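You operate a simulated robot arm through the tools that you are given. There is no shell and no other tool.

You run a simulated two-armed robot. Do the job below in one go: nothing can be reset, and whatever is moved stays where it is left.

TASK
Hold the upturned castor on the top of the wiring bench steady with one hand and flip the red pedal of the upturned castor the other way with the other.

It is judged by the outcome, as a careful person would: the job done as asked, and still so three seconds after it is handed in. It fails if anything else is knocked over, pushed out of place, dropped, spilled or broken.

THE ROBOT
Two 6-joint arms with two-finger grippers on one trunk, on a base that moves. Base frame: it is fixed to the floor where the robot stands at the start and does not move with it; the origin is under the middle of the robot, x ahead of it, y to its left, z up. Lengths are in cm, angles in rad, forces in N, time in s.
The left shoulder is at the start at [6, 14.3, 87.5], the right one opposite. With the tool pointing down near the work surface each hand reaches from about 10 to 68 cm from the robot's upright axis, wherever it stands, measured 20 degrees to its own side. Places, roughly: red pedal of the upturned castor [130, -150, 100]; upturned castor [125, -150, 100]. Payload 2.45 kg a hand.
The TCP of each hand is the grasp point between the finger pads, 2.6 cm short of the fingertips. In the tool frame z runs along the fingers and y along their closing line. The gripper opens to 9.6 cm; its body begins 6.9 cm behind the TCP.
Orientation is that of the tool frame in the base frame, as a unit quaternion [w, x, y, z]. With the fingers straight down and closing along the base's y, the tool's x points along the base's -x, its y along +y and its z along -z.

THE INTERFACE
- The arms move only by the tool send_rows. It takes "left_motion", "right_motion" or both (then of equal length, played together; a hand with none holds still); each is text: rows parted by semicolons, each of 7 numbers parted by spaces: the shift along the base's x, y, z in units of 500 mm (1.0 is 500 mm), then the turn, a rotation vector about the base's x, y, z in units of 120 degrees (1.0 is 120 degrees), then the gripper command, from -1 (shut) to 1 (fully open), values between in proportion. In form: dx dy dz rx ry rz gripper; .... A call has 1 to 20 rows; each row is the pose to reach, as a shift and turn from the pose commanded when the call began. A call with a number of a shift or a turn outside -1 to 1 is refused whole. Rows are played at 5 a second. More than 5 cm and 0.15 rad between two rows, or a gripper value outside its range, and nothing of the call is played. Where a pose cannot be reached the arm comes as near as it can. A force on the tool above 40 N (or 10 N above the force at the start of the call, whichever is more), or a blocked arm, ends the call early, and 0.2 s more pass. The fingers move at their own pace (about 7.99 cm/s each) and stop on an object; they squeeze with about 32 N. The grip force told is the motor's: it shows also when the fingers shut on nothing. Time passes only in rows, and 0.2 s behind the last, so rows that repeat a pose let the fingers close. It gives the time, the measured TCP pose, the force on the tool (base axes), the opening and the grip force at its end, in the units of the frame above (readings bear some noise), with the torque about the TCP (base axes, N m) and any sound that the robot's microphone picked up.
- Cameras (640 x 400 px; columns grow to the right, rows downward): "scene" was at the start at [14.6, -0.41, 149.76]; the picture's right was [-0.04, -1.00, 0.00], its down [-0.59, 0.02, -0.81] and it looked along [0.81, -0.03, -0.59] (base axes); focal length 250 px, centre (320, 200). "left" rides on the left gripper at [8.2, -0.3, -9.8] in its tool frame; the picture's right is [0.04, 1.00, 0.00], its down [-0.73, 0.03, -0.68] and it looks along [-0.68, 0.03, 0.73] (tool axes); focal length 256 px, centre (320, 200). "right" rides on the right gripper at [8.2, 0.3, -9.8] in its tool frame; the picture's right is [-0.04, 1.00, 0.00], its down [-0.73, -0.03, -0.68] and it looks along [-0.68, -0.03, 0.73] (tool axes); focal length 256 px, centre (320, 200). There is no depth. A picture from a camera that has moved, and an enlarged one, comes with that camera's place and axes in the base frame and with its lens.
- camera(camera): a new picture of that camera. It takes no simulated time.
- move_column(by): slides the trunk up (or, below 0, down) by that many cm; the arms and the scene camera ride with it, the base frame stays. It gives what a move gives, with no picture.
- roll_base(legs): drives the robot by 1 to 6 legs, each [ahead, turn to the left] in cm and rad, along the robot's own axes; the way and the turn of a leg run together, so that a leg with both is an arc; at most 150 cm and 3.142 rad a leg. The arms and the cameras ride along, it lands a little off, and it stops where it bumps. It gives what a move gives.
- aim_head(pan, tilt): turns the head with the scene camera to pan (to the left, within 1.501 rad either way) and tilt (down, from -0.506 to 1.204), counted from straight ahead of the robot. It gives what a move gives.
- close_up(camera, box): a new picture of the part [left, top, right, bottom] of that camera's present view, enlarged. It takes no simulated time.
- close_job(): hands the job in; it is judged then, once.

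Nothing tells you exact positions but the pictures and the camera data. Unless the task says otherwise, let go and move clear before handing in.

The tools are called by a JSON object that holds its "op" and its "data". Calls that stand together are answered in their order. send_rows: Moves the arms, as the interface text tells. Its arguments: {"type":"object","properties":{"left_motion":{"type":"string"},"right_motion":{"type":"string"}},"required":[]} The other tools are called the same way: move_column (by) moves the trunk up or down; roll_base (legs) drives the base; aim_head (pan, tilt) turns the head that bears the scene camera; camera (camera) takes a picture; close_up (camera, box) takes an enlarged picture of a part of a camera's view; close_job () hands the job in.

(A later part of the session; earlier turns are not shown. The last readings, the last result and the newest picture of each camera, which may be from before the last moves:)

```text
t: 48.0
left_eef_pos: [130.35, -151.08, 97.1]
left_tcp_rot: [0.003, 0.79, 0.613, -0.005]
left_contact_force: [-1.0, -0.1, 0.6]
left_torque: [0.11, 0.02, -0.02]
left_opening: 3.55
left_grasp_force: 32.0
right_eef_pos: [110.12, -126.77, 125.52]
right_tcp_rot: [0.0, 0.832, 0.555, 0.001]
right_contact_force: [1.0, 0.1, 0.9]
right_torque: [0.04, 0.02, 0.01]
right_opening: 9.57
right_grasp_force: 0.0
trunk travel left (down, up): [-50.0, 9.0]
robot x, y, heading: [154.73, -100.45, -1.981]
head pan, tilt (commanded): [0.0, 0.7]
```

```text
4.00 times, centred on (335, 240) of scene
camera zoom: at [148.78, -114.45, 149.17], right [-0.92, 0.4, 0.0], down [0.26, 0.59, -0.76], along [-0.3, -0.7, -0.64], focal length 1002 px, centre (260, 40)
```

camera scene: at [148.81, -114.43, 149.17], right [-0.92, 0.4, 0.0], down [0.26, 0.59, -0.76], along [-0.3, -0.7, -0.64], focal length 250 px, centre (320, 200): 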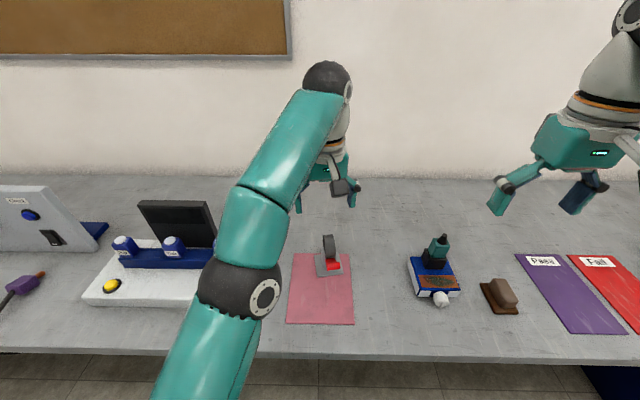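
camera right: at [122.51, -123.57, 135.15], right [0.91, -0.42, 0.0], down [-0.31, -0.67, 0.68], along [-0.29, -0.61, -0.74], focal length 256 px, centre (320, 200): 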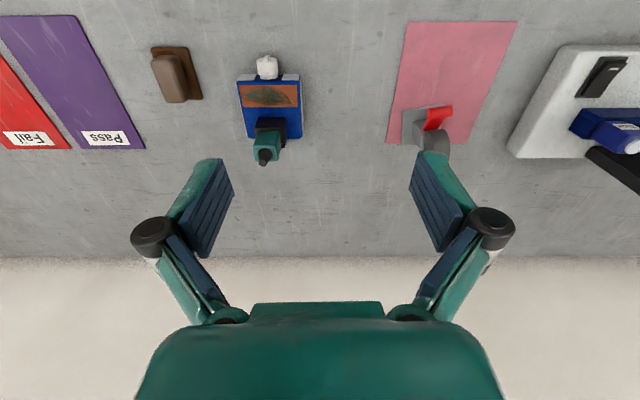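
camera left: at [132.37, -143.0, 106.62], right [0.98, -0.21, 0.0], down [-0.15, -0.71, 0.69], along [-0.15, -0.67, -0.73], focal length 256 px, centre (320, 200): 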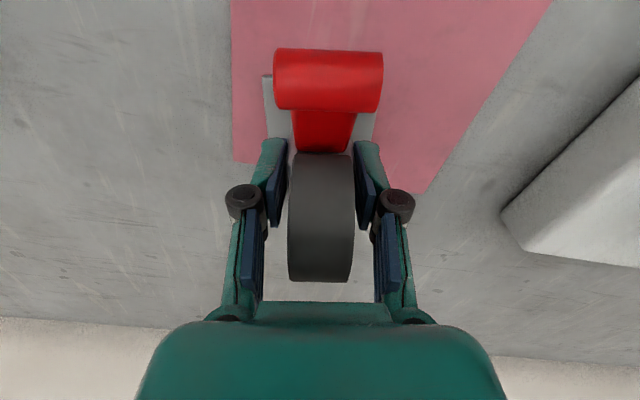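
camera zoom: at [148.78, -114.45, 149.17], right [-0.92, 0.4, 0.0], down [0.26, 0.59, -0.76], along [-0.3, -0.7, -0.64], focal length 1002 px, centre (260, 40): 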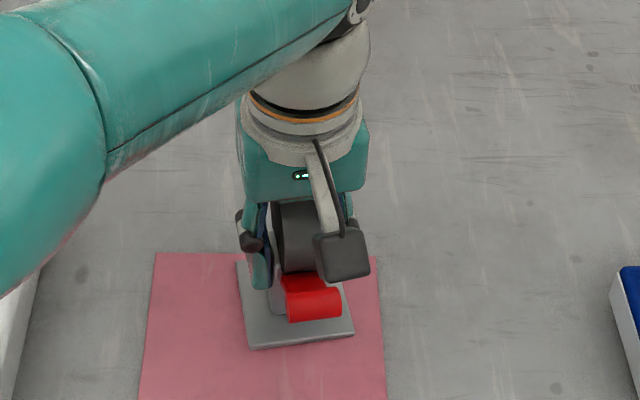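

The left hand has a firm grip: opening 3.55 cm, 32 N, and the castor hasn't moved. Next I'll shape the right hand to come in from the front right with fingers closed and nearly level, so it passes under the left wrist camera. I'll yaw it first, then tip it.

{"op": "send_rows", "data": {"right_motion": "0.02 -0.002 -0.02 0 0 -0.04 0.5; 0.04 -0.005 -0.04 0 0 -0.08 0; 0.06 -0.007 -0.06 0 0 -0.12 -0.5; 0.08 -0.01 -0.08 0 0 -0.16 -1; 0.1 -0.012 -0.1 0 0 -0.2 -1; 0.118 -0.014 -0.11 0 0 -0.2367 -1; 0.118 -0.014 -0.11 0 0 -0.2367 -1"}}

{"op": "send_rows", "data": {"right_motion": "0 0 0 -0.0492 -0.0398 0 -1; 0 0 0 -0.0984 -0.0796 0 -1; 0 0 0 -0.1476 -0.1194 0 -1; 0 0 0 -0.1968 -0.1592 0 -1; 0 0 0 -0.246 -0.199 0 -1; 0 0 0 -0.2952 -0.2388 0 -1; 0 0 0 -0.3444 -0.2786 0 -1; 0 0 0 -0.3936 -0.3184 0 -1; 0 0 0 -0.4428 -0.3582 0 -1; 0 0 0 -0.492 -0.398 0 -1; 0 0 0 -0.492 -0.398 0 -1"}}

{"op": "camera", "data": {"camera": "scene"}}

{"op": "camera", "data": {"camera": "right"}}

```text
t: 49.6
left_eef_pos: [130.45, -151.09, 96.99]
left_tcp_rot: [0.003, 0.791, 0.612, -0.004]
left_contact_force: [-0.5, 0.4, 0.8]
left_torque: [0.04, 0.02, 0.0]
left_opening: 3.57
left_grasp_force: 32.4
right_eef_pos: [115.95, -127.72, 119.98]
right_tcp_rot: [-0.002, 0.943, 0.333, 0.0]
right_contact_force: [0.7, -0.3, 0.0]
right_torque: [0.0, 0.0, -0.01]
right_opening: 0.03
right_grasp_force: 28.3
trunk travel left (down, up): [-50.0, 9.0]
robot x, y, heading: [154.89, -100.66, -1.98]
head pan, tilt (commanded): [0.0, 0.7]
```

```text
t: 52.0
left_eef_pos: [130.39, -151.18, 96.98]
left_tcp_rot: [0.002, 0.79, 0.613, -0.004]
left_contact_force: [-0.9, -1.2, 2.1]
left_torque: [-0.05, 0.02, -0.04]
left_opening: 3.56
left_grasp_force: 31.6
right_eef_pos: [115.99, -127.54, 120.01]
right_tcp_rot: [0.58, 0.743, 0.264, 0.205]
right_contact_force: [0.2, -0.5, 0.4]
right_torque: [0.01, 0.02, -0.01]
right_opening: 0.0
right_grasp_force: 28.5
trunk travel left (down, up): [-50.0, 9.0]
robot x, y, heading: [154.9, -100.95, -1.981]
head pan, tilt (commanded): [0.0, 0.7]
```

```text
taken
camera scene: at [148.79, -114.44, 149.17], right [-0.92, 0.4, 0.0], down [0.26, 0.59, -0.76], along [-0.3, -0.7, -0.64], focal length 250 px, centre (320, 200)
```

scene: 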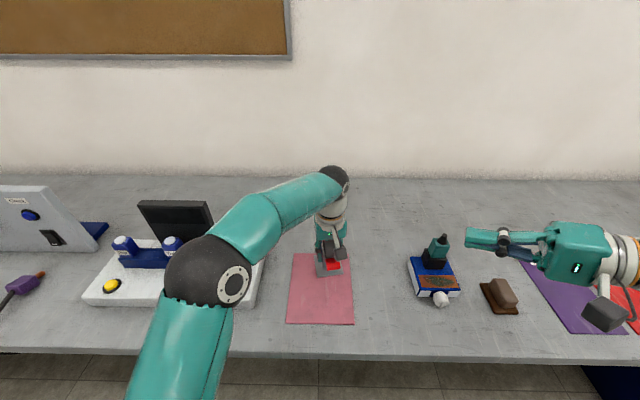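

```text
taken
camera right: at [116.44, -115.1, 122.59], right [0.12, -0.21, 0.97], down [-0.99, 0.06, 0.14], along [-0.08, -0.98, -0.2], focal length 256 px, centre (320, 200)
```

right: 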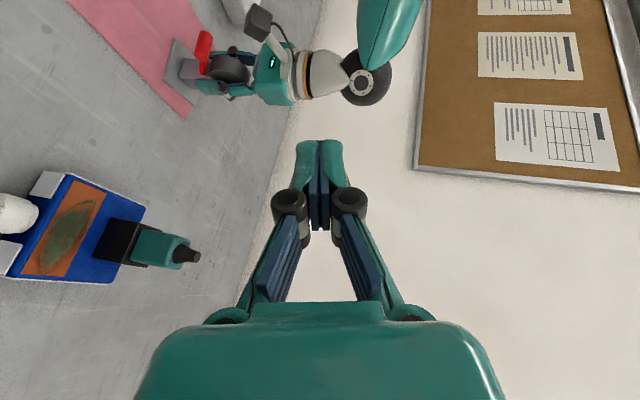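

The right hand reached the wanted orientation. Next it goes to a point about 12 cm short of the roll, then down to pressing height.

{"op": "send_rows", "data": {"right_motion": "0.033 -0.036 -0.03 0 0 0 -1; 0.066 -0.072 -0.06 0 0 0 -1; 0.1 -0.108 -0.1 0 0 0 -1; 0.132 -0.144 -0.15 0 0 0 -1; 0.132 -0.144 -0.2 0 0 0 -1; 0.132 -0.144 -0.25 0 0 0 -1; 0.132 -0.144 -0.3 0 0 0 -1; 0.132 -0.144 -0.34 0 0 0 -1; 0.132 -0.144 -0.364 0 0 0 -1; 0.132 -0.144 -0.364 0 0 0 -1"}}

{"op": "camera", "data": {"camera": "scene"}}

{"op": "camera", "data": {"camera": "right"}}

{"op": "camera", "data": {"camera": "left"}}

```text
t: 54.2
left_eef_pos: [130.51, -151.09, 96.91]
left_tcp_rot: [0.003, 0.791, 0.612, -0.005]
left_contact_force: [-0.2, 0.6, 0.9]
left_torque: [-0.02, -0.02, 0.02]
left_opening: 3.55
left_grasp_force: 32.4
right_eef_pos: [122.67, -134.73, 101.76]
right_tcp_rot: [0.58, 0.743, 0.264, 0.205]
right_contact_force: [-0.3, -0.5, 0.7]
right_torque: [0.02, -0.03, -0.02]
right_opening: 0.01
right_grasp_force: 28.6
trunk travel left (down, up): [-50.0, 9.0]
robot x, y, heading: [154.7, -100.84, -1.983]
head pan, tilt (commanded): [0.0, 0.7]
```

```text
taken
camera scene: at [148.8, -114.44, 149.17], right [-0.92, 0.4, 0.0], down [0.26, 0.59, -0.76], along [-0.3, -0.7, -0.64], focal length 250 px, centre (320, 200)
```

scene: 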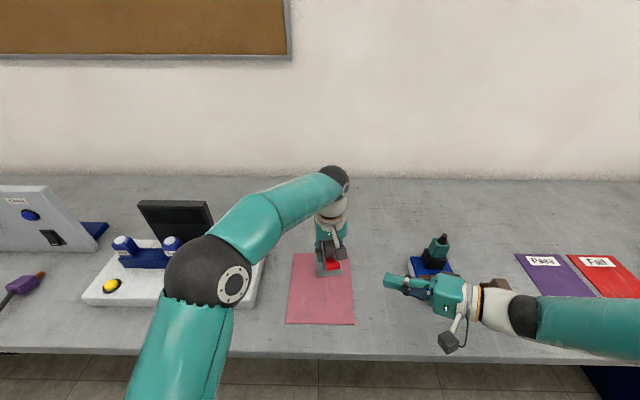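

```text
taken
camera right: at [123.05, -122.28, 104.39], right [0.12, -0.21, 0.97], down [-0.99, 0.06, 0.14], along [-0.08, -0.98, -0.21], focal length 256 px, centre (320, 200)
```

right: 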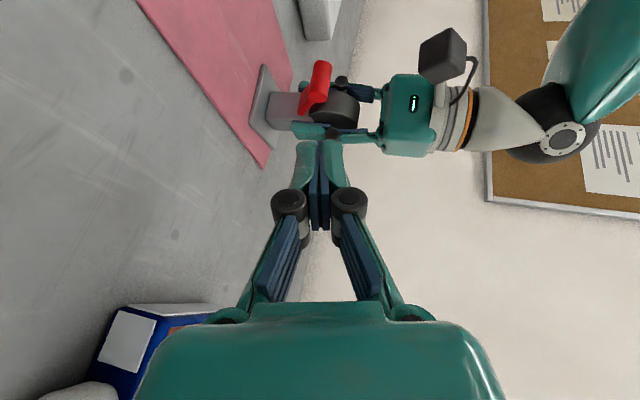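

```text
taken
camera left: at [132.39, -142.99, 106.62], right [0.98, -0.21, 0.0], down [-0.15, -0.71, 0.69], along [-0.15, -0.67, -0.73], focal length 256 px, centre (320, 200)
```

left: 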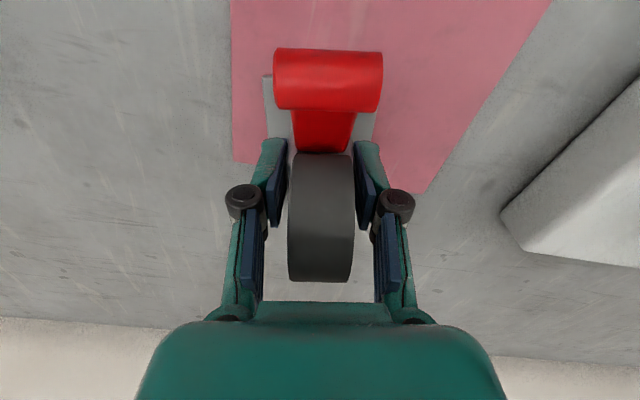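

Here is a good side view of the pedal. I'll enlarge it.

{"op": "close_up", "data": {"camera": "right", "box": [230, 20, 480, 180]}}

{"op": "close_up", "data": {"camera": "right", "box": [240, 50, 370, 150]}}

{"op": "close_up", "data": {"camera": "scene", "box": [290, 220, 490, 350]}}

```text
2.50 times, centred on (355, 100) of right
camera zoom: at [123.05, -122.28, 104.39], right [0.12, -0.21, 0.97], down [-0.99, 0.06, 0.14], along [-0.08, -0.98, -0.21], focal length 640 px, centre (232, 450)
```

zoom: 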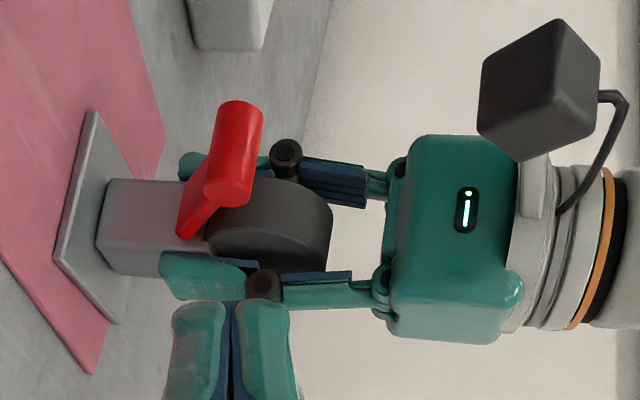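

```text
4.00 times, centred on (305, 100) of right
camera zoom: at [123.05, -122.28, 104.39], right [0.12, -0.21, 0.97], down [-0.99, 0.06, 0.14], along [-0.08, -0.98, -0.21], focal length 1024 px, centre (380, 600)
```

zoom: 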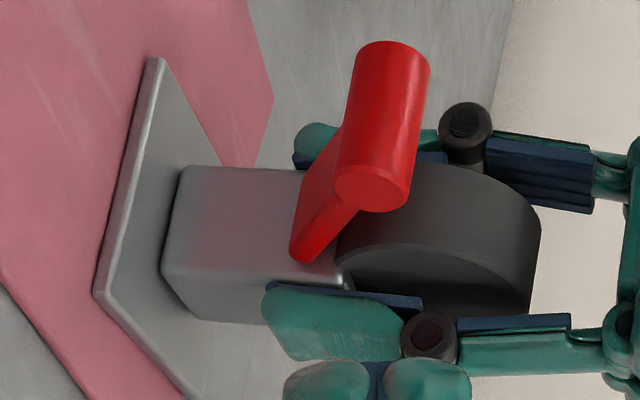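

```text
3.08 times, centred on (390, 285) of scene
camera zoom: at [148.8, -114.44, 149.17], right [-0.92, 0.4, 0.0], down [0.26, 0.59, -0.76], along [-0.3, -0.7, -0.64], focal length 771 px, centre (105, -62)
```

zoom: 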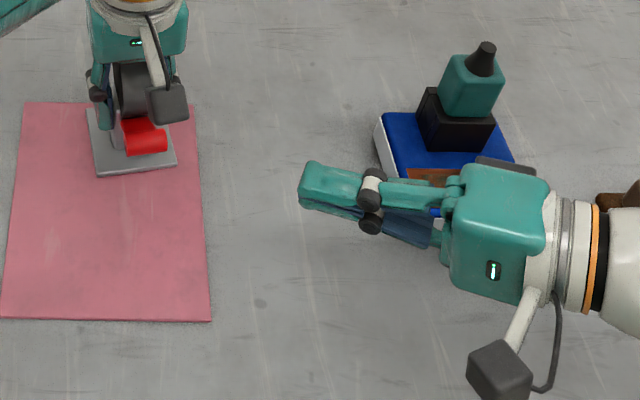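

The side view confirms the hinge is high on the block's front face (z≈95.5) with the roll at z≈98.2, pointing up. The left wrist camera's underside is near z≈106, so there is room beneath it. I'll slide the closed right fingers over the roll without touching it.

{"op": "send_rows", "data": {"right_motion": "0.025 -0.031 0.003 0 0 0 -1; 0.05 -0.062 0.005 0 0 0 -1; 0.075 -0.093 0.005 0 0 0 -1; 0.1 -0.124 0.005 0 0 0 -1; 0.125 -0.155 0.005 0 0 0 -1; 0.15 -0.186 0.005 0 0 0 -1; 0.15 -0.186 0.005 0 0 0 -1"}}

{"op": "camera", "data": {"camera": "right"}}

{"op": "camera", "data": {"camera": "left"}}

{"op": "close_up", "data": {"camera": "scene", "box": [290, 200, 490, 330]}}

```text
t: 55.8
left_eef_pos: [130.51, -151.12, 97.02]
left_tcp_rot: [0.003, 0.79, 0.613, -0.005]
left_contact_force: [0.3, 1.0, 2.5]
left_torque: [0.02, -0.03, 0.0]
left_opening: 3.54
left_grasp_force: 32.1
right_eef_pos: [130.2, -144.09, 101.93]
right_tcp_rot: [0.58, 0.743, 0.263, 0.205]
right_contact_force: [0.1, -0.4, 0.4]
right_torque: [0.01, 0.02, 0.03]
right_opening: 0.0
right_grasp_force: 29.0
trunk travel left (down, up): [-50.0, 9.0]
robot x, y, heading: [154.89, -101.11, -1.983]
head pan, tilt (commanded): [0.0, 0.7]
```

```text
taken
camera right: at [130.56, -131.66, 104.6], right [0.12, -0.21, 0.97], down [-0.99, 0.06, 0.14], along [-0.08, -0.98, -0.21], focal length 256 px, centre (320, 200)
```

right: 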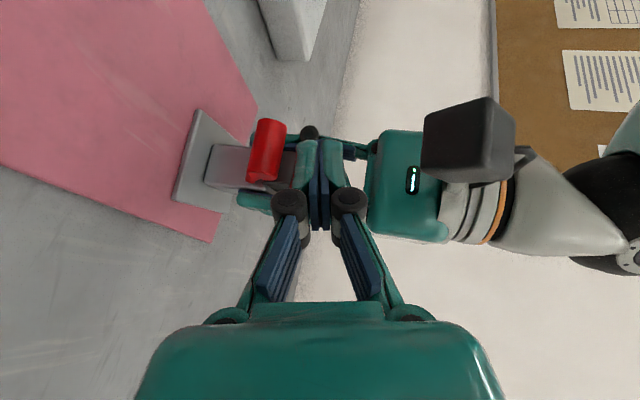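

```text
taken
camera left: at [132.39, -142.99, 106.62], right [0.98, -0.21, 0.0], down [-0.15, -0.71, 0.69], along [-0.15, -0.67, -0.73], focal length 256 px, centre (320, 200)
```

left: 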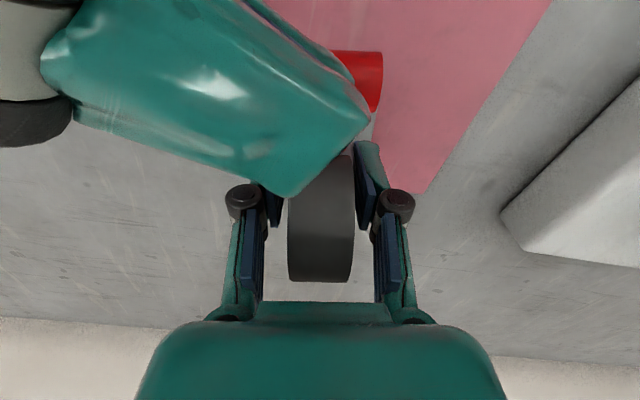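

```text
3.08 times, centred on (390, 265) of scene
camera zoom: at [148.8, -114.44, 149.17], right [-0.92, 0.4, 0.0], down [0.26, 0.59, -0.76], along [-0.3, -0.7, -0.64], focal length 771 px, centre (105, 0)
```

zoom: 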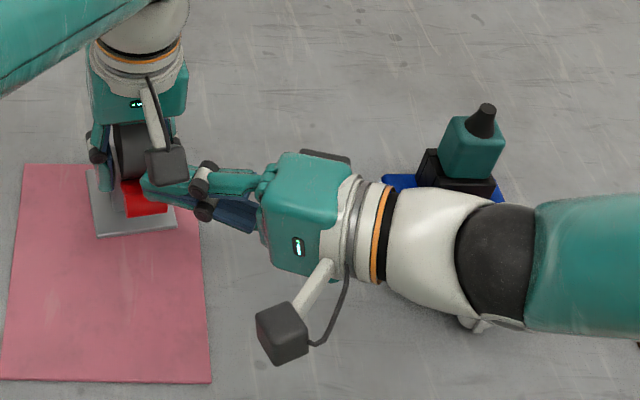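

The closed fingers are over the roll and clear of everything. I'll press down slowly while the left hand holds, and check partway.

{"op": "send_rows", "data": {"right_motion": "0.003 0.012 -0.01 0 0 0 -1; 0.003 0.012 -0.02 0 0 0 -1; 0.003 0.012 -0.03 0 0 0 -1; 0.003 0.012 -0.04 0 0 0 -1; 0.003 0.012 -0.05 0 0 0 -1; 0.003 0.012 -0.06 0 0 0 -1"}}

{"op": "camera", "data": {"camera": "right"}}

{"op": "camera", "data": {"camera": "left"}}

```text
t: 57.2
left_eef_pos: [130.42, -151.09, 97.0]
left_tcp_rot: [0.003, 0.79, 0.613, -0.005]
left_contact_force: [-2.2, -3.5, -0.4]
left_torque: [-0.19, -0.04, 0.13]
left_opening: 3.54
left_grasp_force: 31.8
right_eef_pos: [130.36, -143.43, 98.86]
right_tcp_rot: [0.58, 0.744, 0.262, 0.205]
right_contact_force: [1.9, 3.4, 7.3]
right_torque: [-0.11, -0.09, 0.08]
right_opening: 0.0
right_grasp_force: 28.4
trunk travel left (down, up): [-50.0, 9.0]
robot x, y, heading: [155.21, -100.93, -1.981]
head pan, tilt (commanded): [0.0, 0.7]
```

```text
taken
camera right: at [130.72, -130.98, 101.62], right [0.12, -0.21, 0.97], down [-0.99, 0.05, 0.14], along [-0.08, -0.98, -0.21], focal length 256 px, centre (320, 200)
```

right: 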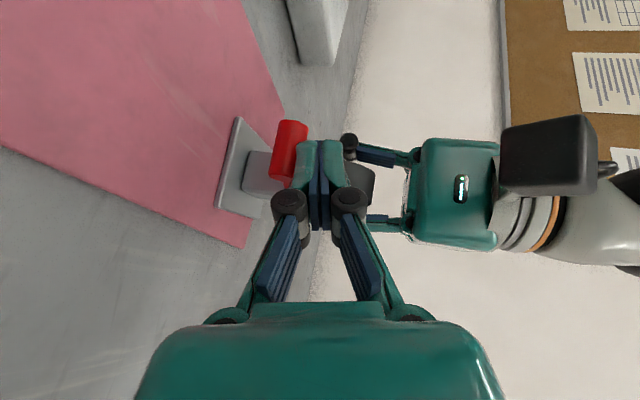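

```text
taken
camera left: at [132.39, -142.99, 106.62], right [0.98, -0.21, 0.0], down [-0.15, -0.71, 0.69], along [-0.15, -0.67, -0.73], focal length 256 px, centre (320, 200)
```

left: 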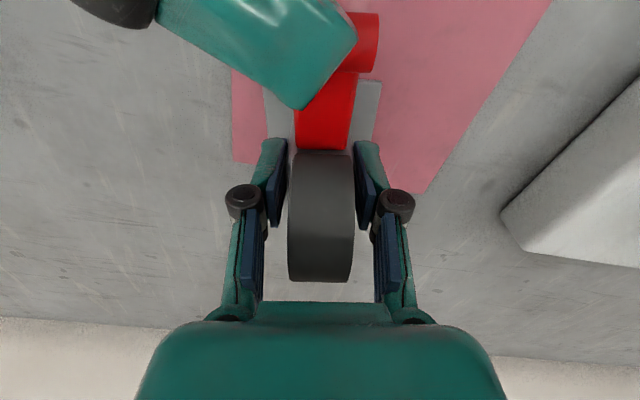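

The pedal is going down under about 8 N and the castor is steady. I'll keep pressing.

{"op": "send_rows", "data": {"right_motion": "0 0 -0.01 0 0 0 -1; 0 0 -0.02 0 0 0 -1; 0 0 -0.03 0 0 0 -1; 0 0 -0.04 0 0 0 -1"}}

{"op": "camera", "data": {"camera": "right"}}

{"op": "camera", "data": {"camera": "left"}}

```text
t: 58.2
left_eef_pos: [130.45, -151.0, 97.02]
left_tcp_rot: [0.003, 0.79, 0.613, -0.005]
left_contact_force: [-1.7, -4.2, -3.7]
left_torque: [-1.0, 0.24, 0.01]
left_opening: 3.6
left_grasp_force: 32.3
right_eef_pos: [130.24, -143.25, 97.47]
right_tcp_rot: [0.584, 0.74, 0.264, 0.206]
right_contact_force: [-2.1, 6.1, 27.3]
right_torque: [-0.29, -0.29, 0.05]
right_opening: 0.0
right_grasp_force: 28.5
trunk travel left (down, up): [-50.0, 9.0]
robot x, y, heading: [154.94, -100.62, -1.981]
head pan, tilt (commanded): [0.0, 0.7]
```

```text
taken
camera right: at [130.66, -130.9, 100.02], right [0.12, -0.2, 0.97], down [-0.99, 0.06, 0.13], along [-0.08, -0.98, -0.2], focal length 256 px, centre (320, 200)
```

right: 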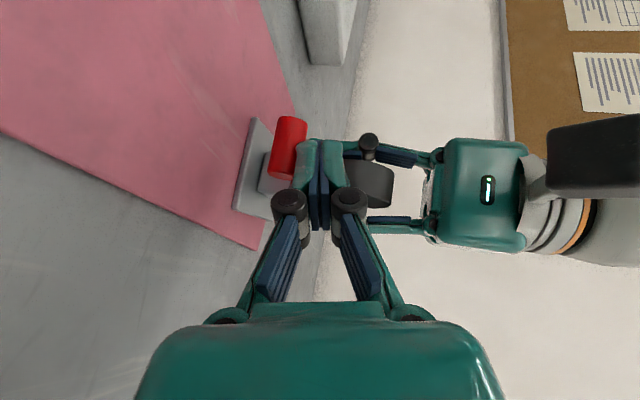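

```text
taken
camera left: at [132.42, -142.87, 106.7], right [0.98, -0.21, 0.0], down [-0.15, -0.71, 0.69], along [-0.15, -0.67, -0.73], focal length 256 px, centre (320, 200)
```

left: 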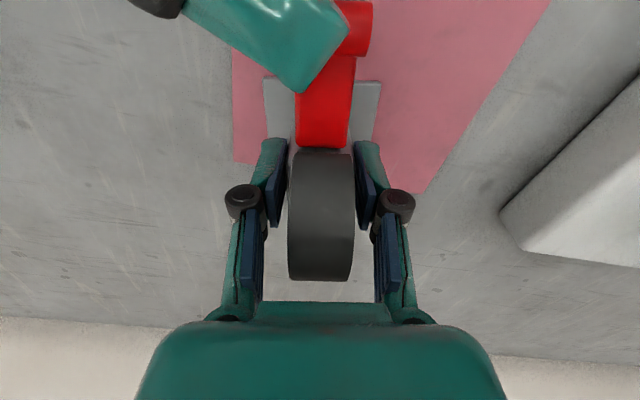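

Force has risen to about 27 N with the pedal near level. I'll look closely before pressing harder, to tell a stop from a snap-over point.

{"op": "close_up", "data": {"camera": "right", "box": [220, 100, 400, 220]}}

{"op": "close_up", "data": {"camera": "left", "box": [240, 0, 420, 180]}}

{"op": "close_up", "data": {"camera": "scene", "box": [300, 200, 480, 320]}}

```text
3.33 times, centred on (310, 160) of right
camera zoom: at [130.66, -130.9, 100.02], right [0.12, -0.2, 0.97], down [-0.99, 0.06, 0.13], along [-0.08, -0.98, -0.2], focal length 853 px, centre (353, 333)
```

zoom: 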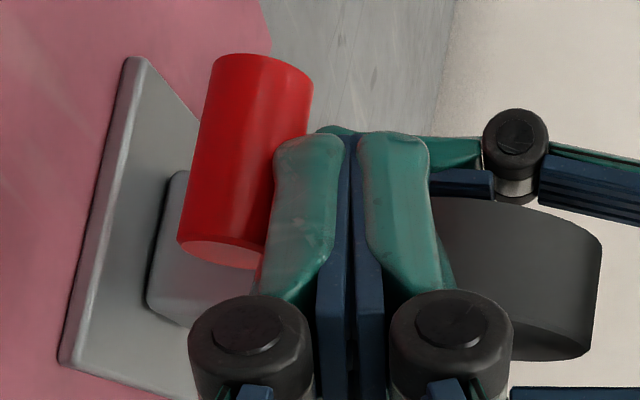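

```text
2.22 times, centred on (330, 90) of left
camera zoom: at [132.42, -142.87, 106.7], right [0.98, -0.21, 0.0], down [-0.15, -0.71, 0.69], along [-0.15, -0.67, -0.73], focal length 569 px, centre (298, 444)
```

zoom: 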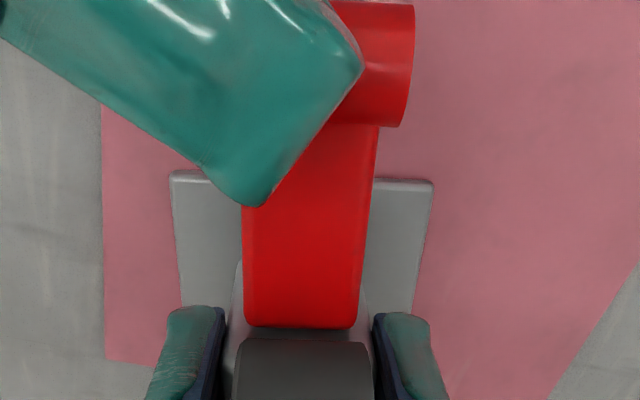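

```text
3.33 times, centred on (390, 260) of scene
camera zoom: at [148.84, -114.24, 149.23], right [-0.92, 0.4, 0.0], down [0.26, 0.59, -0.77], along [-0.31, -0.7, -0.64], focal length 835 px, centre (87, 0)
```

zoom: 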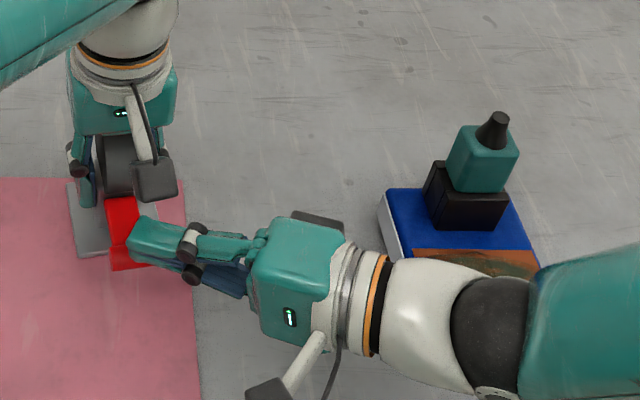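

The contact is on the roll as intended and the castor isn't shifting, so this could well be the over-centre point. I'll press on in small steps, with the left hand adding a little downward hold.

{"op": "send_rows", "data": {"left_motion": "0 0 -0.002 0 0 0 -1; 0 0 -0.004 0 0 0 -1; 0 0 -0.004 0 0 0 -1; 0 0 -0.004 0 0 0 -1", "right_motion": "0 0 0 0 0 0 -1; 0 0 -0.004 0 0 0 -1; 0 0 -0.008 0 0 0 -1; 0 0 -0.008 0 0 0 -1"}}

{"op": "close_up", "data": {"camera": "right", "box": [220, 100, 400, 220]}}

{"op": "close_up", "data": {"camera": "left", "box": [240, 0, 420, 180]}}

```text
t: 59.2
left_eef_pos: [130.49, -150.8, 97.08]
left_tcp_rot: [0.001, 0.79, 0.613, -0.008]
left_contact_force: [2.3, 4.5, 13.1]
left_torque: [-0.55, 0.15, -0.08]
left_opening: 3.56
left_grasp_force: 31.7
right_eef_pos: [130.49, -143.08, 97.22]
right_tcp_rot: [0.585, 0.738, 0.264, 0.206]
right_contact_force: [-4.2, 0.7, 35.2]
right_torque: [-0.46, -0.37, -0.04]
right_opening: 0.02
right_grasp_force: 28.5
trunk travel left (down, up): [-50.0, 9.0]
robot x, y, heading: [154.87, -101.42, -1.98]
head pan, tilt (commanded): [0.0, 0.7]
```

```text
3.33 times, centred on (310, 160) of right
camera zoom: at [130.77, -130.61, 99.69], right [0.12, -0.2, 0.97], down [-0.99, 0.06, 0.13], along [-0.08, -0.98, -0.19], focal length 853 px, centre (353, 333)
```

zoom: 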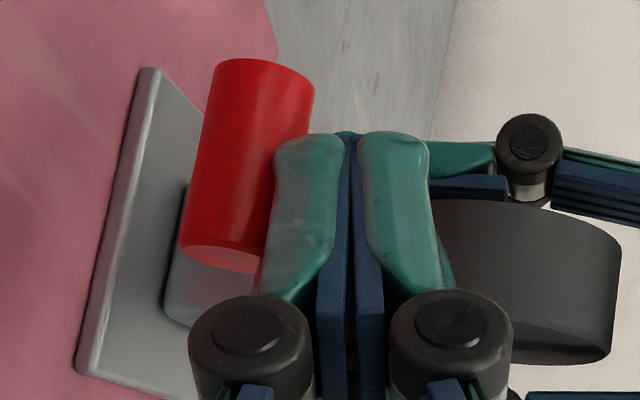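

```text
2.22 times, centred on (330, 90) of left
camera zoom: at [132.51, -142.62, 106.76], right [0.98, -0.21, -0.01], down [-0.15, -0.71, 0.69], along [-0.15, -0.67, -0.72], focal length 569 px, centre (298, 444)
```

zoom: 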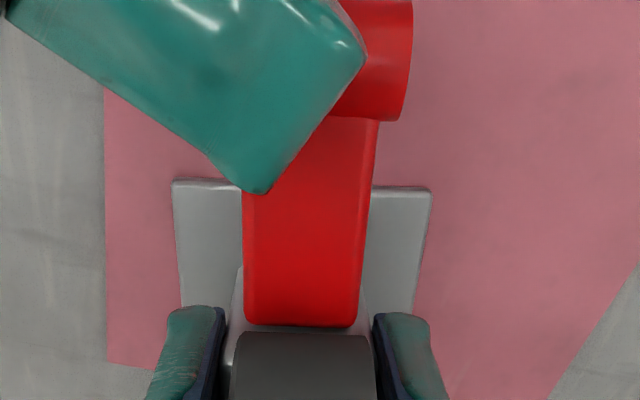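

Force climbed to 35 N for very little motion, which looks more like an end stop than a snap point. I'll ease the right hand up and see where the pedal rests by itself.

{"op": "send_rows", "data": {"left_motion": "0 0 0.002 0 0 0 -1; 0 0 0.004 0 0 0 -1; 0 0 0.004 0 0 0 -1; 0 0 0.004 0 0 0 -1; 0 0 0.004 0 0 0 -1; 0 0 0.004 0 0 0 -1", "right_motion": "0 0 0.008 0 0 0 -1; 0 0 0.018 0 0 0 -1; 0 0 0.03 0 0 0 -1; 0 0 0.045 0 0 0 -1; 0 0 0.06 0 0 0 -1; 0 0 0.06 0 0 0 -1"}}

{"op": "close_up", "data": {"camera": "right", "box": [220, 60, 440, 220]}}

{"op": "close_up", "data": {"camera": "left", "box": [220, 0, 420, 200]}}

```text
t: 60.6
left_eef_pos: [130.38, -150.95, 96.82]
left_tcp_rot: [0.002, 0.789, 0.614, -0.005]
left_contact_force: [-0.2, 4.4, 3.1]
left_torque: [0.47, -0.15, 0.1]
left_opening: 3.57
left_grasp_force: 32.2
right_eef_pos: [130.41, -143.21, 99.67]
right_tcp_rot: [0.58, 0.744, 0.263, 0.205]
right_contact_force: [0.3, -0.4, 0.6]
right_torque: [0.0, 0.03, -0.02]
right_opening: 0.0
right_grasp_force: 28.6
trunk travel left (down, up): [-50.0, 9.0]
robot x, y, heading: [155.13, -100.99, -1.98]
head pan, tilt (commanded): [0.0, 0.7]
```

```text
2.50 times, centred on (330, 140) of right
camera zoom: at [130.76, -130.78, 102.24], right [0.12, -0.21, 0.97], down [-0.99, 0.06, 0.14], along [-0.08, -0.98, -0.21], focal length 640 px, centre (295, 350)
```

zoom: 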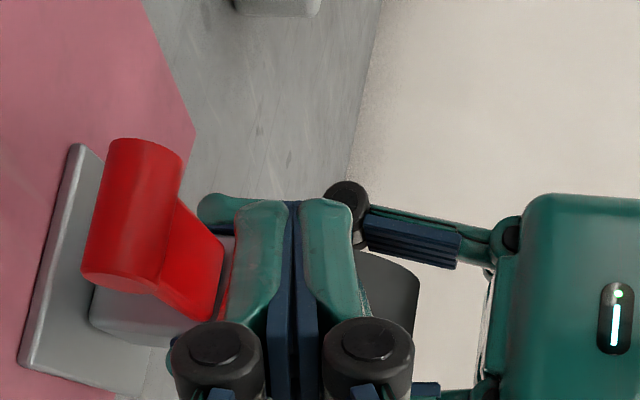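

```text
2.00 times, centred on (320, 100) of left
camera zoom: at [132.42, -142.96, 106.53], right [0.98, -0.21, 0.0], down [-0.15, -0.71, 0.69], along [-0.15, -0.67, -0.73], focal length 512 px, centre (320, 400)
```

zoom: 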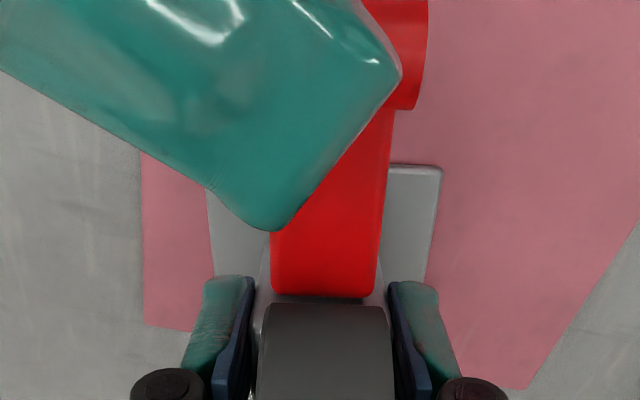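

The pedal stayed down after I let go; its roll now sits below the hinge. I'll back the right hand off to the earlier viewing spot and inspect the pedal from the side.

{"op": "send_rows", "data": {"right_motion": "0 0 0.02 0 0 0 -1; 0 0 0.04 0 0 0 -1; -0.025 0.031 0.04 0 0 0 -1; -0.05 0.062 0.04 0 0 0 -1; -0.075 0.093 0.04 0 0 0 -1; -0.1 0.124 0.04 0 0 0 -1; -0.125 0.155 0.04 0 0 0 -1; -0.15 0.174 0.04 0 0 0 -1; -0.15 0.174 0.04 0 0 0 -1"}}

{"op": "camera", "data": {"camera": "right"}}

{"op": "close_up", "data": {"camera": "right", "box": [240, 50, 370, 150]}}

{"op": "camera", "data": {"camera": "left"}}

```text
t: 62.6
left_eef_pos: [130.52, -151.13, 96.93]
left_tcp_rot: [0.001, 0.791, 0.612, -0.004]
left_contact_force: [0.6, -1.1, -3.9]
left_torque: [0.02, 0.0, 0.01]
left_opening: 3.55
left_grasp_force: 31.7
right_eef_pos: [122.77, -134.77, 101.69]
right_tcp_rot: [0.58, 0.743, 0.264, 0.205]
right_contact_force: [0.9, 0.5, -0.5]
right_torque: [0.01, -0.02, -0.02]
right_opening: 0.0
right_grasp_force: 28.5
trunk travel left (down, up): [-50.0, 9.0]
robot x, y, heading: [154.78, -101.43, -1.982]
head pan, tilt (commanded): [0.0, 0.7]
```

```text
taken
camera right: at [123.22, -122.23, 104.27], right [0.12, -0.21, 0.97], down [-0.99, 0.06, 0.14], along [-0.08, -0.98, -0.21], focal length 256 px, centre (320, 200)
```

right: 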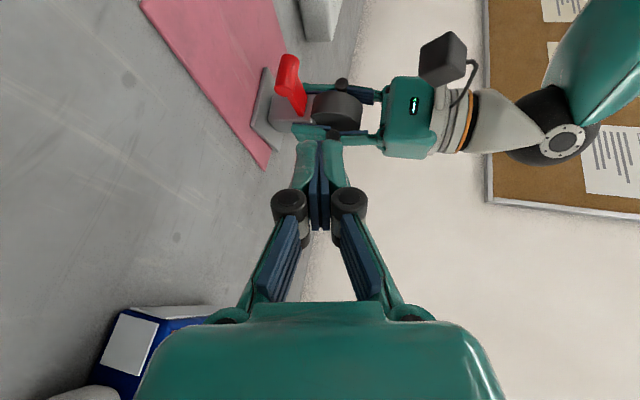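

```text
4.00 times, centred on (305, 100) of right
camera zoom: at [123.22, -122.23, 104.27], right [0.12, -0.21, 0.97], down [-0.99, 0.06, 0.14], along [-0.08, -0.98, -0.21], focal length 1024 px, centre (380, 600)
```

zoom: 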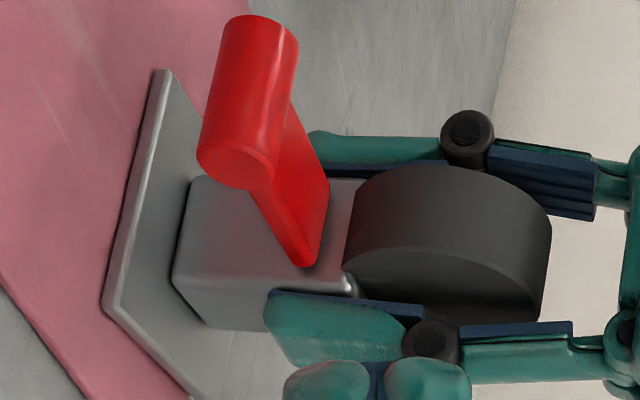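

```text
taken
camera left: at [132.4, -143.03, 106.57], right [0.98, -0.21, 0.0], down [-0.15, -0.71, 0.69], along [-0.15, -0.67, -0.73], focal length 256 px, centre (320, 200)
```

left: 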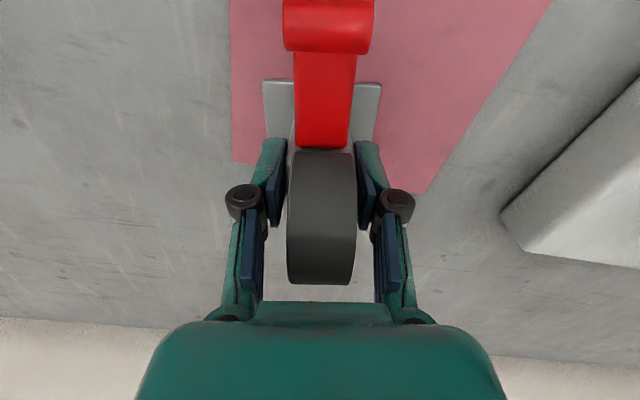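

The side view shows the pedal now pointing slightly below level, about -5° against +33° before, and it holds there by itself. To be sure it's at the end of its travel, I'll press once more in the same place and compare.

{"op": "send_rows", "data": {"right_motion": "0.025 -0.029 0 0 0 0 -1; 0.05 -0.058 0 0 0 0 -1; 0.075 -0.087 0 0 0 0 -1; 0.1 -0.116 0 0 0 0 -1; 0.125 -0.145 0 0 0 0 -1; 0.151 -0.175 0 0 0 0 -1; 0.151 -0.175 -0.015 0 0 0 -1; 0.151 -0.175 -0.03 0 0 0 -1; 0.151 -0.175 -0.045 0 0 0 -1; 0.151 -0.175 -0.06 0 0 0 -1; 0.151 -0.175 -0.072 0 0 0 -1; 0.151 -0.175 -0.08 0 0 0 -1; 0.151 -0.175 -0.08 0 0 0 -1"}}

{"op": "close_up", "data": {"camera": "right", "box": [220, 60, 440, 220]}}

```text
t: 65.4
left_eef_pos: [130.44, -151.18, 97.0]
left_tcp_rot: [0.002, 0.791, 0.612, -0.004]
left_contact_force: [0.5, 0.0, -3.1]
left_torque: [0.02, -0.04, 0.01]
left_opening: 3.54
left_grasp_force: 31.9
right_eef_pos: [130.29, -143.47, 97.55]
right_tcp_rot: [0.58, 0.743, 0.263, 0.205]
right_contact_force: [-0.5, -0.1, -0.7]
right_torque: [-0.01, -0.01, 0.01]
right_opening: 0.0
right_grasp_force: 28.5
trunk travel left (down, up): [-50.0, 9.0]
robot x, y, heading: [154.91, -101.01, -1.976]
head pan, tilt (commanded): [0.0, 0.7]
```

```text
2.50 times, centred on (330, 140) of right
camera zoom: at [130.69, -130.99, 100.32], right [0.12, -0.22, 0.97], down [-0.99, 0.06, 0.14], along [-0.08, -0.97, -0.21], focal length 640 px, centre (295, 350)
```

zoom: 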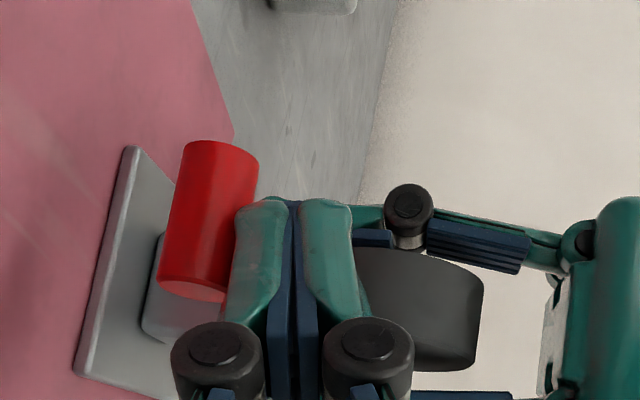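

There's no contact yet at this height. I'll lower further in 1 mm steps.

{"op": "send_rows", "data": {"right_motion": "0 0 -0.002 0 0 0 -1; 0 0 -0.004 0 0 0 -1; 0 0 -0.006 0 0 0 -1; 0 0 -0.008 0 0 0 -1; 0 0 -0.008 0 0 0 -1"}}

{"op": "send_rows", "data": {"right_motion": "0 0 -0.002 0 0 0 -1; 0 0 -0.004 0 0 0 -1; 0 0 -0.006 0 0 0 -1; 0 0 -0.008 0 0 0 -1; 0 0 -0.008 0 0 0 -1"}}

```text
t: 66.6
left_eef_pos: [130.39, -151.05, 96.94]
left_tcp_rot: [0.003, 0.791, 0.612, -0.005]
left_contact_force: [1.6, -3.2, -8.8]
left_torque: [-0.95, 0.2, -0.03]
left_opening: 3.57
left_grasp_force: 31.9
right_eef_pos: [130.42, -143.43, 97.4]
right_tcp_rot: [0.581, 0.742, 0.263, 0.206]
right_contact_force: [-2.6, 2.0, 20.7]
right_torque: [-0.23, -0.26, -0.01]
right_opening: 0.0
right_grasp_force: 28.1
trunk travel left (down, up): [-50.0, 9.0]
robot x, y, heading: [154.8, -101.25, -1.98]
head pan, tilt (commanded): [0.0, 0.7]
```

```text
t: 67.8
left_eef_pos: [130.57, -150.95, 97.18]
left_tcp_rot: [0.002, 0.791, 0.612, -0.006]
left_contact_force: [2.2, 1.1, -0.4]
left_torque: [-0.92, 0.16, -0.16]
left_opening: 3.57
left_grasp_force: 32.2
right_eef_pos: [130.57, -143.3, 97.12]
right_tcp_rot: [0.584, 0.74, 0.264, 0.206]
right_contact_force: [-3.1, 2.3, 30.0]
right_torque: [-0.39, -0.33, -0.01]
right_opening: 0.0
right_grasp_force: 28.4
trunk travel left (down, up): [-50.0, 9.0]
robot x, y, heading: [154.62, -101.1, -1.987]
head pan, tilt (commanded): [0.0, 0.7]
```

The force jumps from nothing to 20–30 N within 2–4 mm, so the pedal is against its lower stop and fully flipped. I'll lift the right hand off and back it away.

{"op": "send_rows", "data": {"right_motion": "0 0 0.01 0 0 0 -1; 0 0 0.025 0 0 0 -1; 0 0 0.045 0 0 0 -1; 0 0 0.07 0 0 0 -1; 0 0 0.092 0 0 0 -1; -0.025 0.029 0.092 0 0 0 -1; -0.05 0.058 0.092 0 0 0 -1; -0.075 0.087 0.092 0 0 0 -1; -0.1 0.116 0.092 0 0 0 -1; -0.125 0.145 0.092 0 0 0 -1; -0.15 0.175 0.092 0 0 0 -1; -0.15 0.175 0.092 0 0 0 -1"}}

{"op": "close_up", "data": {"camera": "right", "box": [240, 50, 370, 150]}}

{"op": "camera", "data": {"camera": "left"}}

{"op": "camera", "data": {"camera": "scene"}}

```text
t: 70.4
left_eef_pos: [130.55, -151.03, 96.97]
left_tcp_rot: [0.002, 0.79, 0.613, -0.006]
left_contact_force: [1.6, 2.6, 11.6]
left_torque: [0.65, -0.1, -0.05]
left_opening: 3.55
left_grasp_force: 31.9
right_eef_pos: [122.82, -134.72, 101.33]
right_tcp_rot: [0.579, 0.744, 0.264, 0.205]
right_contact_force: [0.6, -0.3, -0.4]
right_torque: [0.0, -0.01, 0.0]
right_opening: 0.0
right_grasp_force: 28.1
trunk travel left (down, up): [-50.0, 9.0]
robot x, y, heading: [154.99, -101.12, -1.982]
head pan, tilt (commanded): [0.0, 0.7]
```

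```text
4.00 times, centred on (305, 100) of right
camera zoom: at [123.27, -122.18, 104.08], right [0.12, -0.21, 0.97], down [-0.99, 0.06, 0.14], along [-0.08, -0.98, -0.2], focal length 1024 px, centre (380, 600)
```

zoom: 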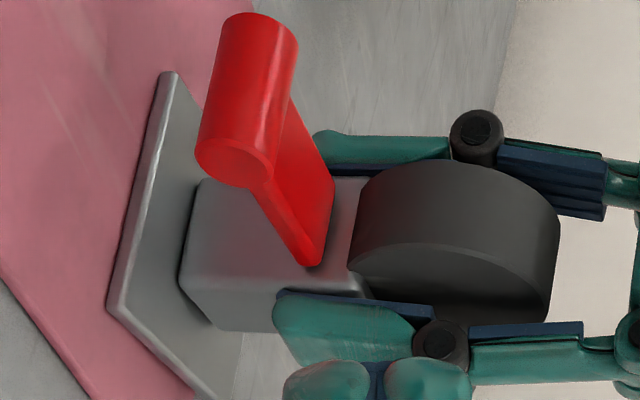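

```text
taken
camera left: at [132.44, -142.89, 106.67], right [0.98, -0.21, 0.0], down [-0.15, -0.71, 0.69], along [-0.15, -0.67, -0.73], focal length 256 px, centre (320, 200)
```

left: 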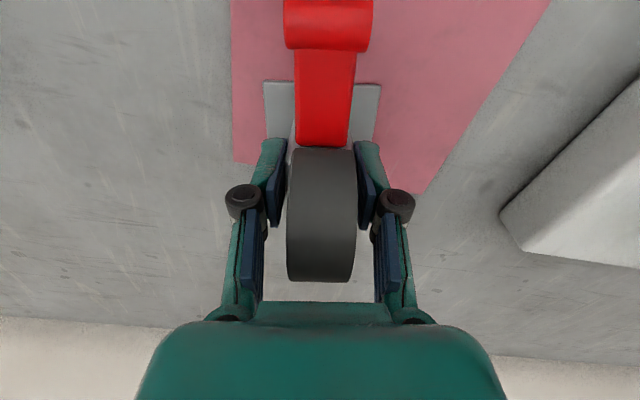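

```text
taken
camera scene: at [148.86, -114.29, 149.19], right [-0.92, 0.4, 0.0], down [0.26, 0.59, -0.77], along [-0.31, -0.7, -0.64], focal length 250 px, centre (320, 200)
```

scene: 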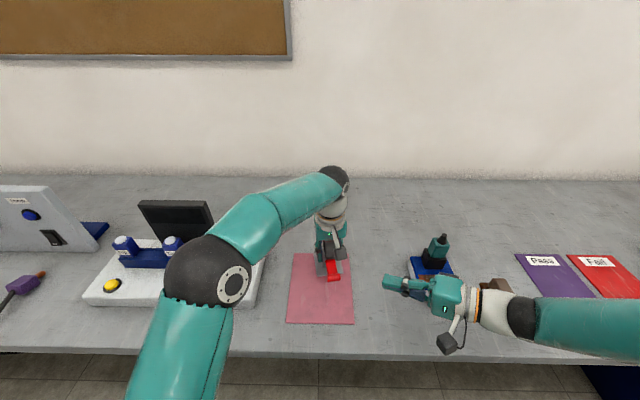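

The pedal is against its lower stop and the castor is still on its mat. Next I'll open the left hand gently so the castor settles flat, and check.

{"op": "send_rows", "data": {"left_motion": "0 0 0.001 0 0 0 -0.2; 0 0 0.002 0 0 0 -0.1; 0 0 0.002 0 0 0 0; 0 0 0.002 0 0 0 0.2; 0 0 0.002 0 0 0 0.2"}}

{"op": "camera", "data": {"camera": "left"}}

{"op": "close_up", "data": {"camera": "right", "box": [240, 50, 370, 150]}}

```text
t: 71.6
left_eef_pos: [130.39, -151.21, 97.12]
left_tcp_rot: [0.003, 0.791, 0.612, -0.005]
left_contact_force: [-0.1, -0.3, 0.2]
left_torque: [0.0, -0.02, 0.04]
left_opening: 5.74
left_grasp_force: 0.0
right_eef_pos: [122.87, -134.78, 101.32]
right_tcp_rot: [0.58, 0.743, 0.263, 0.205]
right_contact_force: [0.3, 0.1, 1.3]
right_torque: [-0.01, 0.0, -0.07]
right_opening: 0.0
right_grasp_force: 28.9
trunk travel left (down, up): [-50.0, 9.0]
robot x, y, heading: [154.9, -101.2, -1.983]
head pan, tilt (commanded): [0.0, 0.7]
```

```text
taken
camera left: at [132.4, -143.03, 106.7], right [0.98, -0.21, 0.0], down [-0.15, -0.71, 0.69], along [-0.15, -0.67, -0.73], focal length 256 px, centre (320, 200)
```

left: 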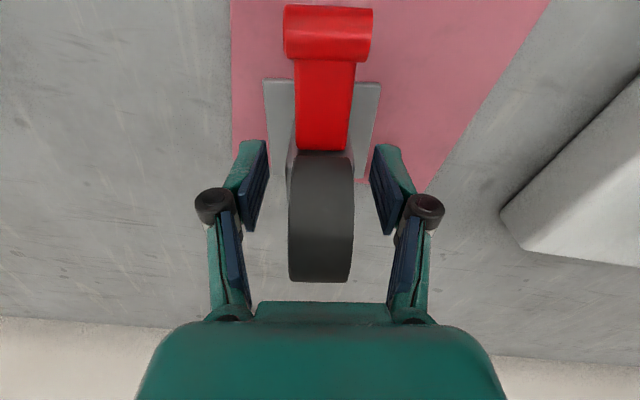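

```text
4.00 times, centred on (305, 100) of right
camera zoom: at [123.24, -122.3, 104.02], right [0.12, -0.21, 0.97], down [-0.99, 0.06, 0.14], along [-0.08, -0.98, -0.21], focal length 1024 px, centre (380, 600)
```

zoom: 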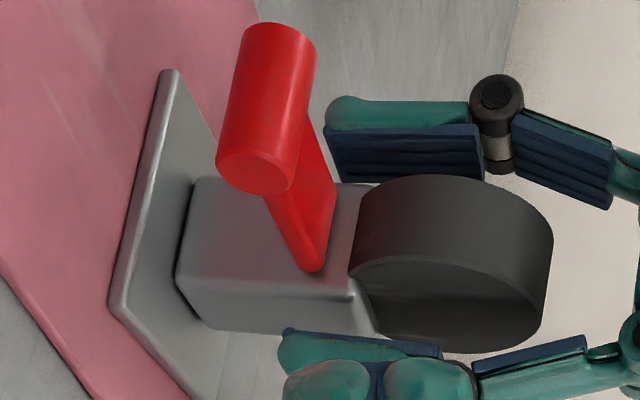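

The castor has settled flat and free, with the pedal still down; the sweep from +35° to about -4° matches a full throw to its stop. I'll raise the left hand straight up off the castor and back the right hand away.

{"op": "send_rows", "data": {"left_motion": "0 0 0 0 0 0 0.6; 0 0 0.01 0 0 0 1; 0 0 0.04 0 0 0 1; 0 0 0.08 0 0 0 1; 0 0 0.13 0 0 0 1; 0 0 0.18 0 0 0 1; 0 0 0.23 0 0 0 1; 0 0 0.28 0 0 0 1; 0 0 0.28 0 0 0 1", "right_motion": "0 0 0.02 0 0 0 -1; -0.02 0.025 0.05 0 0 0 -1; -0.04 0.05 0.09 0 0 0 -1; -0.06 0.075 0.13 0 0 0 -1; -0.08 0.1 0.18 0 0 0 -1; -0.1 0.12 0.22 0 0 0 -1; -0.12 0.14 0.26 0 0 0 -1; -0.13 0.15 0.3 0 0 0 -1; -0.13 0.15 0.3 0 0 0 -1"}}

{"op": "camera", "data": {"camera": "scene"}}

{"op": "camera", "data": {"camera": "left"}}

{"op": "close_up", "data": {"camera": "scene", "box": [284, 218, 380, 290]}}

```text
t: 73.6
left_eef_pos: [130.41, -151.04, 111.14]
left_tcp_rot: [0.001, 0.791, 0.612, -0.003]
left_contact_force: [0.4, 0.0, -0.8]
left_torque: [-0.01, 0.0, -0.01]
left_opening: 9.6
left_grasp_force: 0.1
right_eef_pos: [116.32, -127.3, 116.49]
right_tcp_rot: [0.58, 0.743, 0.263, 0.205]
right_contact_force: [0.4, -0.9, -0.4]
right_torque: [0.03, 0.02, 0.0]
right_opening: 0.03
right_grasp_force: 28.3
trunk travel left (down, up): [-50.0, 9.0]
robot x, y, heading: [154.67, -101.03, -1.978]
head pan, tilt (commanded): [0.0, 0.7]
```

```text
taken
camera scene: at [148.81, -114.45, 149.17], right [-0.92, 0.4, 0.0], down [0.26, 0.59, -0.76], along [-0.3, -0.7, -0.64], focal length 250 px, centre (320, 200)
```

scene: 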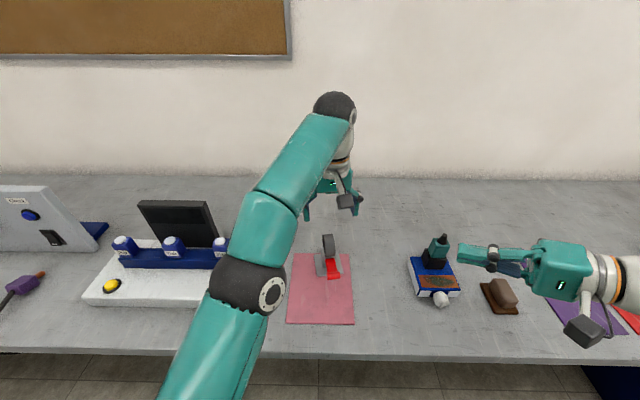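

```text
taken
camera left: at [132.42, -142.9, 120.74], right [0.98, -0.21, 0.0], down [-0.15, -0.71, 0.69], along [-0.15, -0.67, -0.73], focal length 256 px, centre (320, 200)
```

left: 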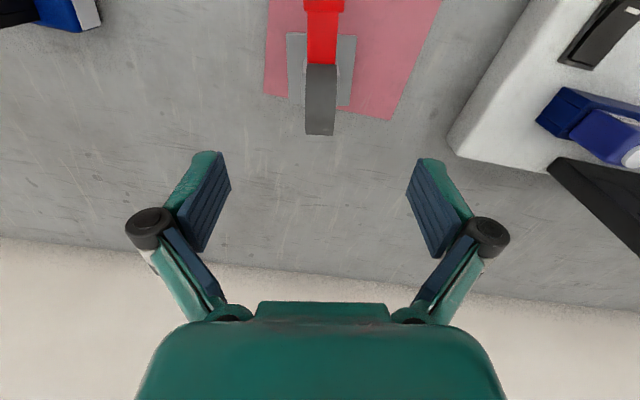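

```text
5.56 times, centred on (332, 254) of scene
camera zoom: at [148.81, -114.45, 149.17], right [-0.92, 0.4, 0.0], down [0.26, 0.59, -0.76], along [-0.3, -0.7, -0.64], focal length 1391 px, centre (253, -100)
```

zoom: 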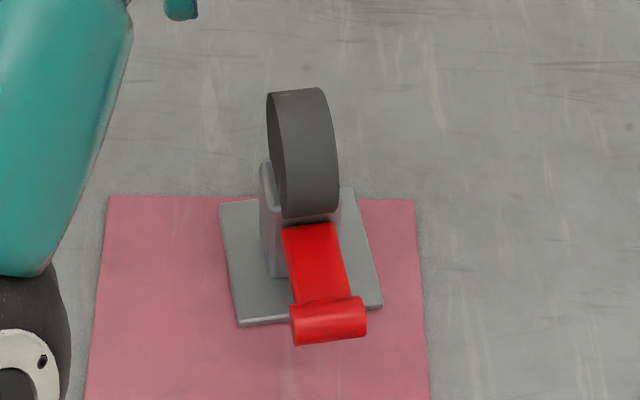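

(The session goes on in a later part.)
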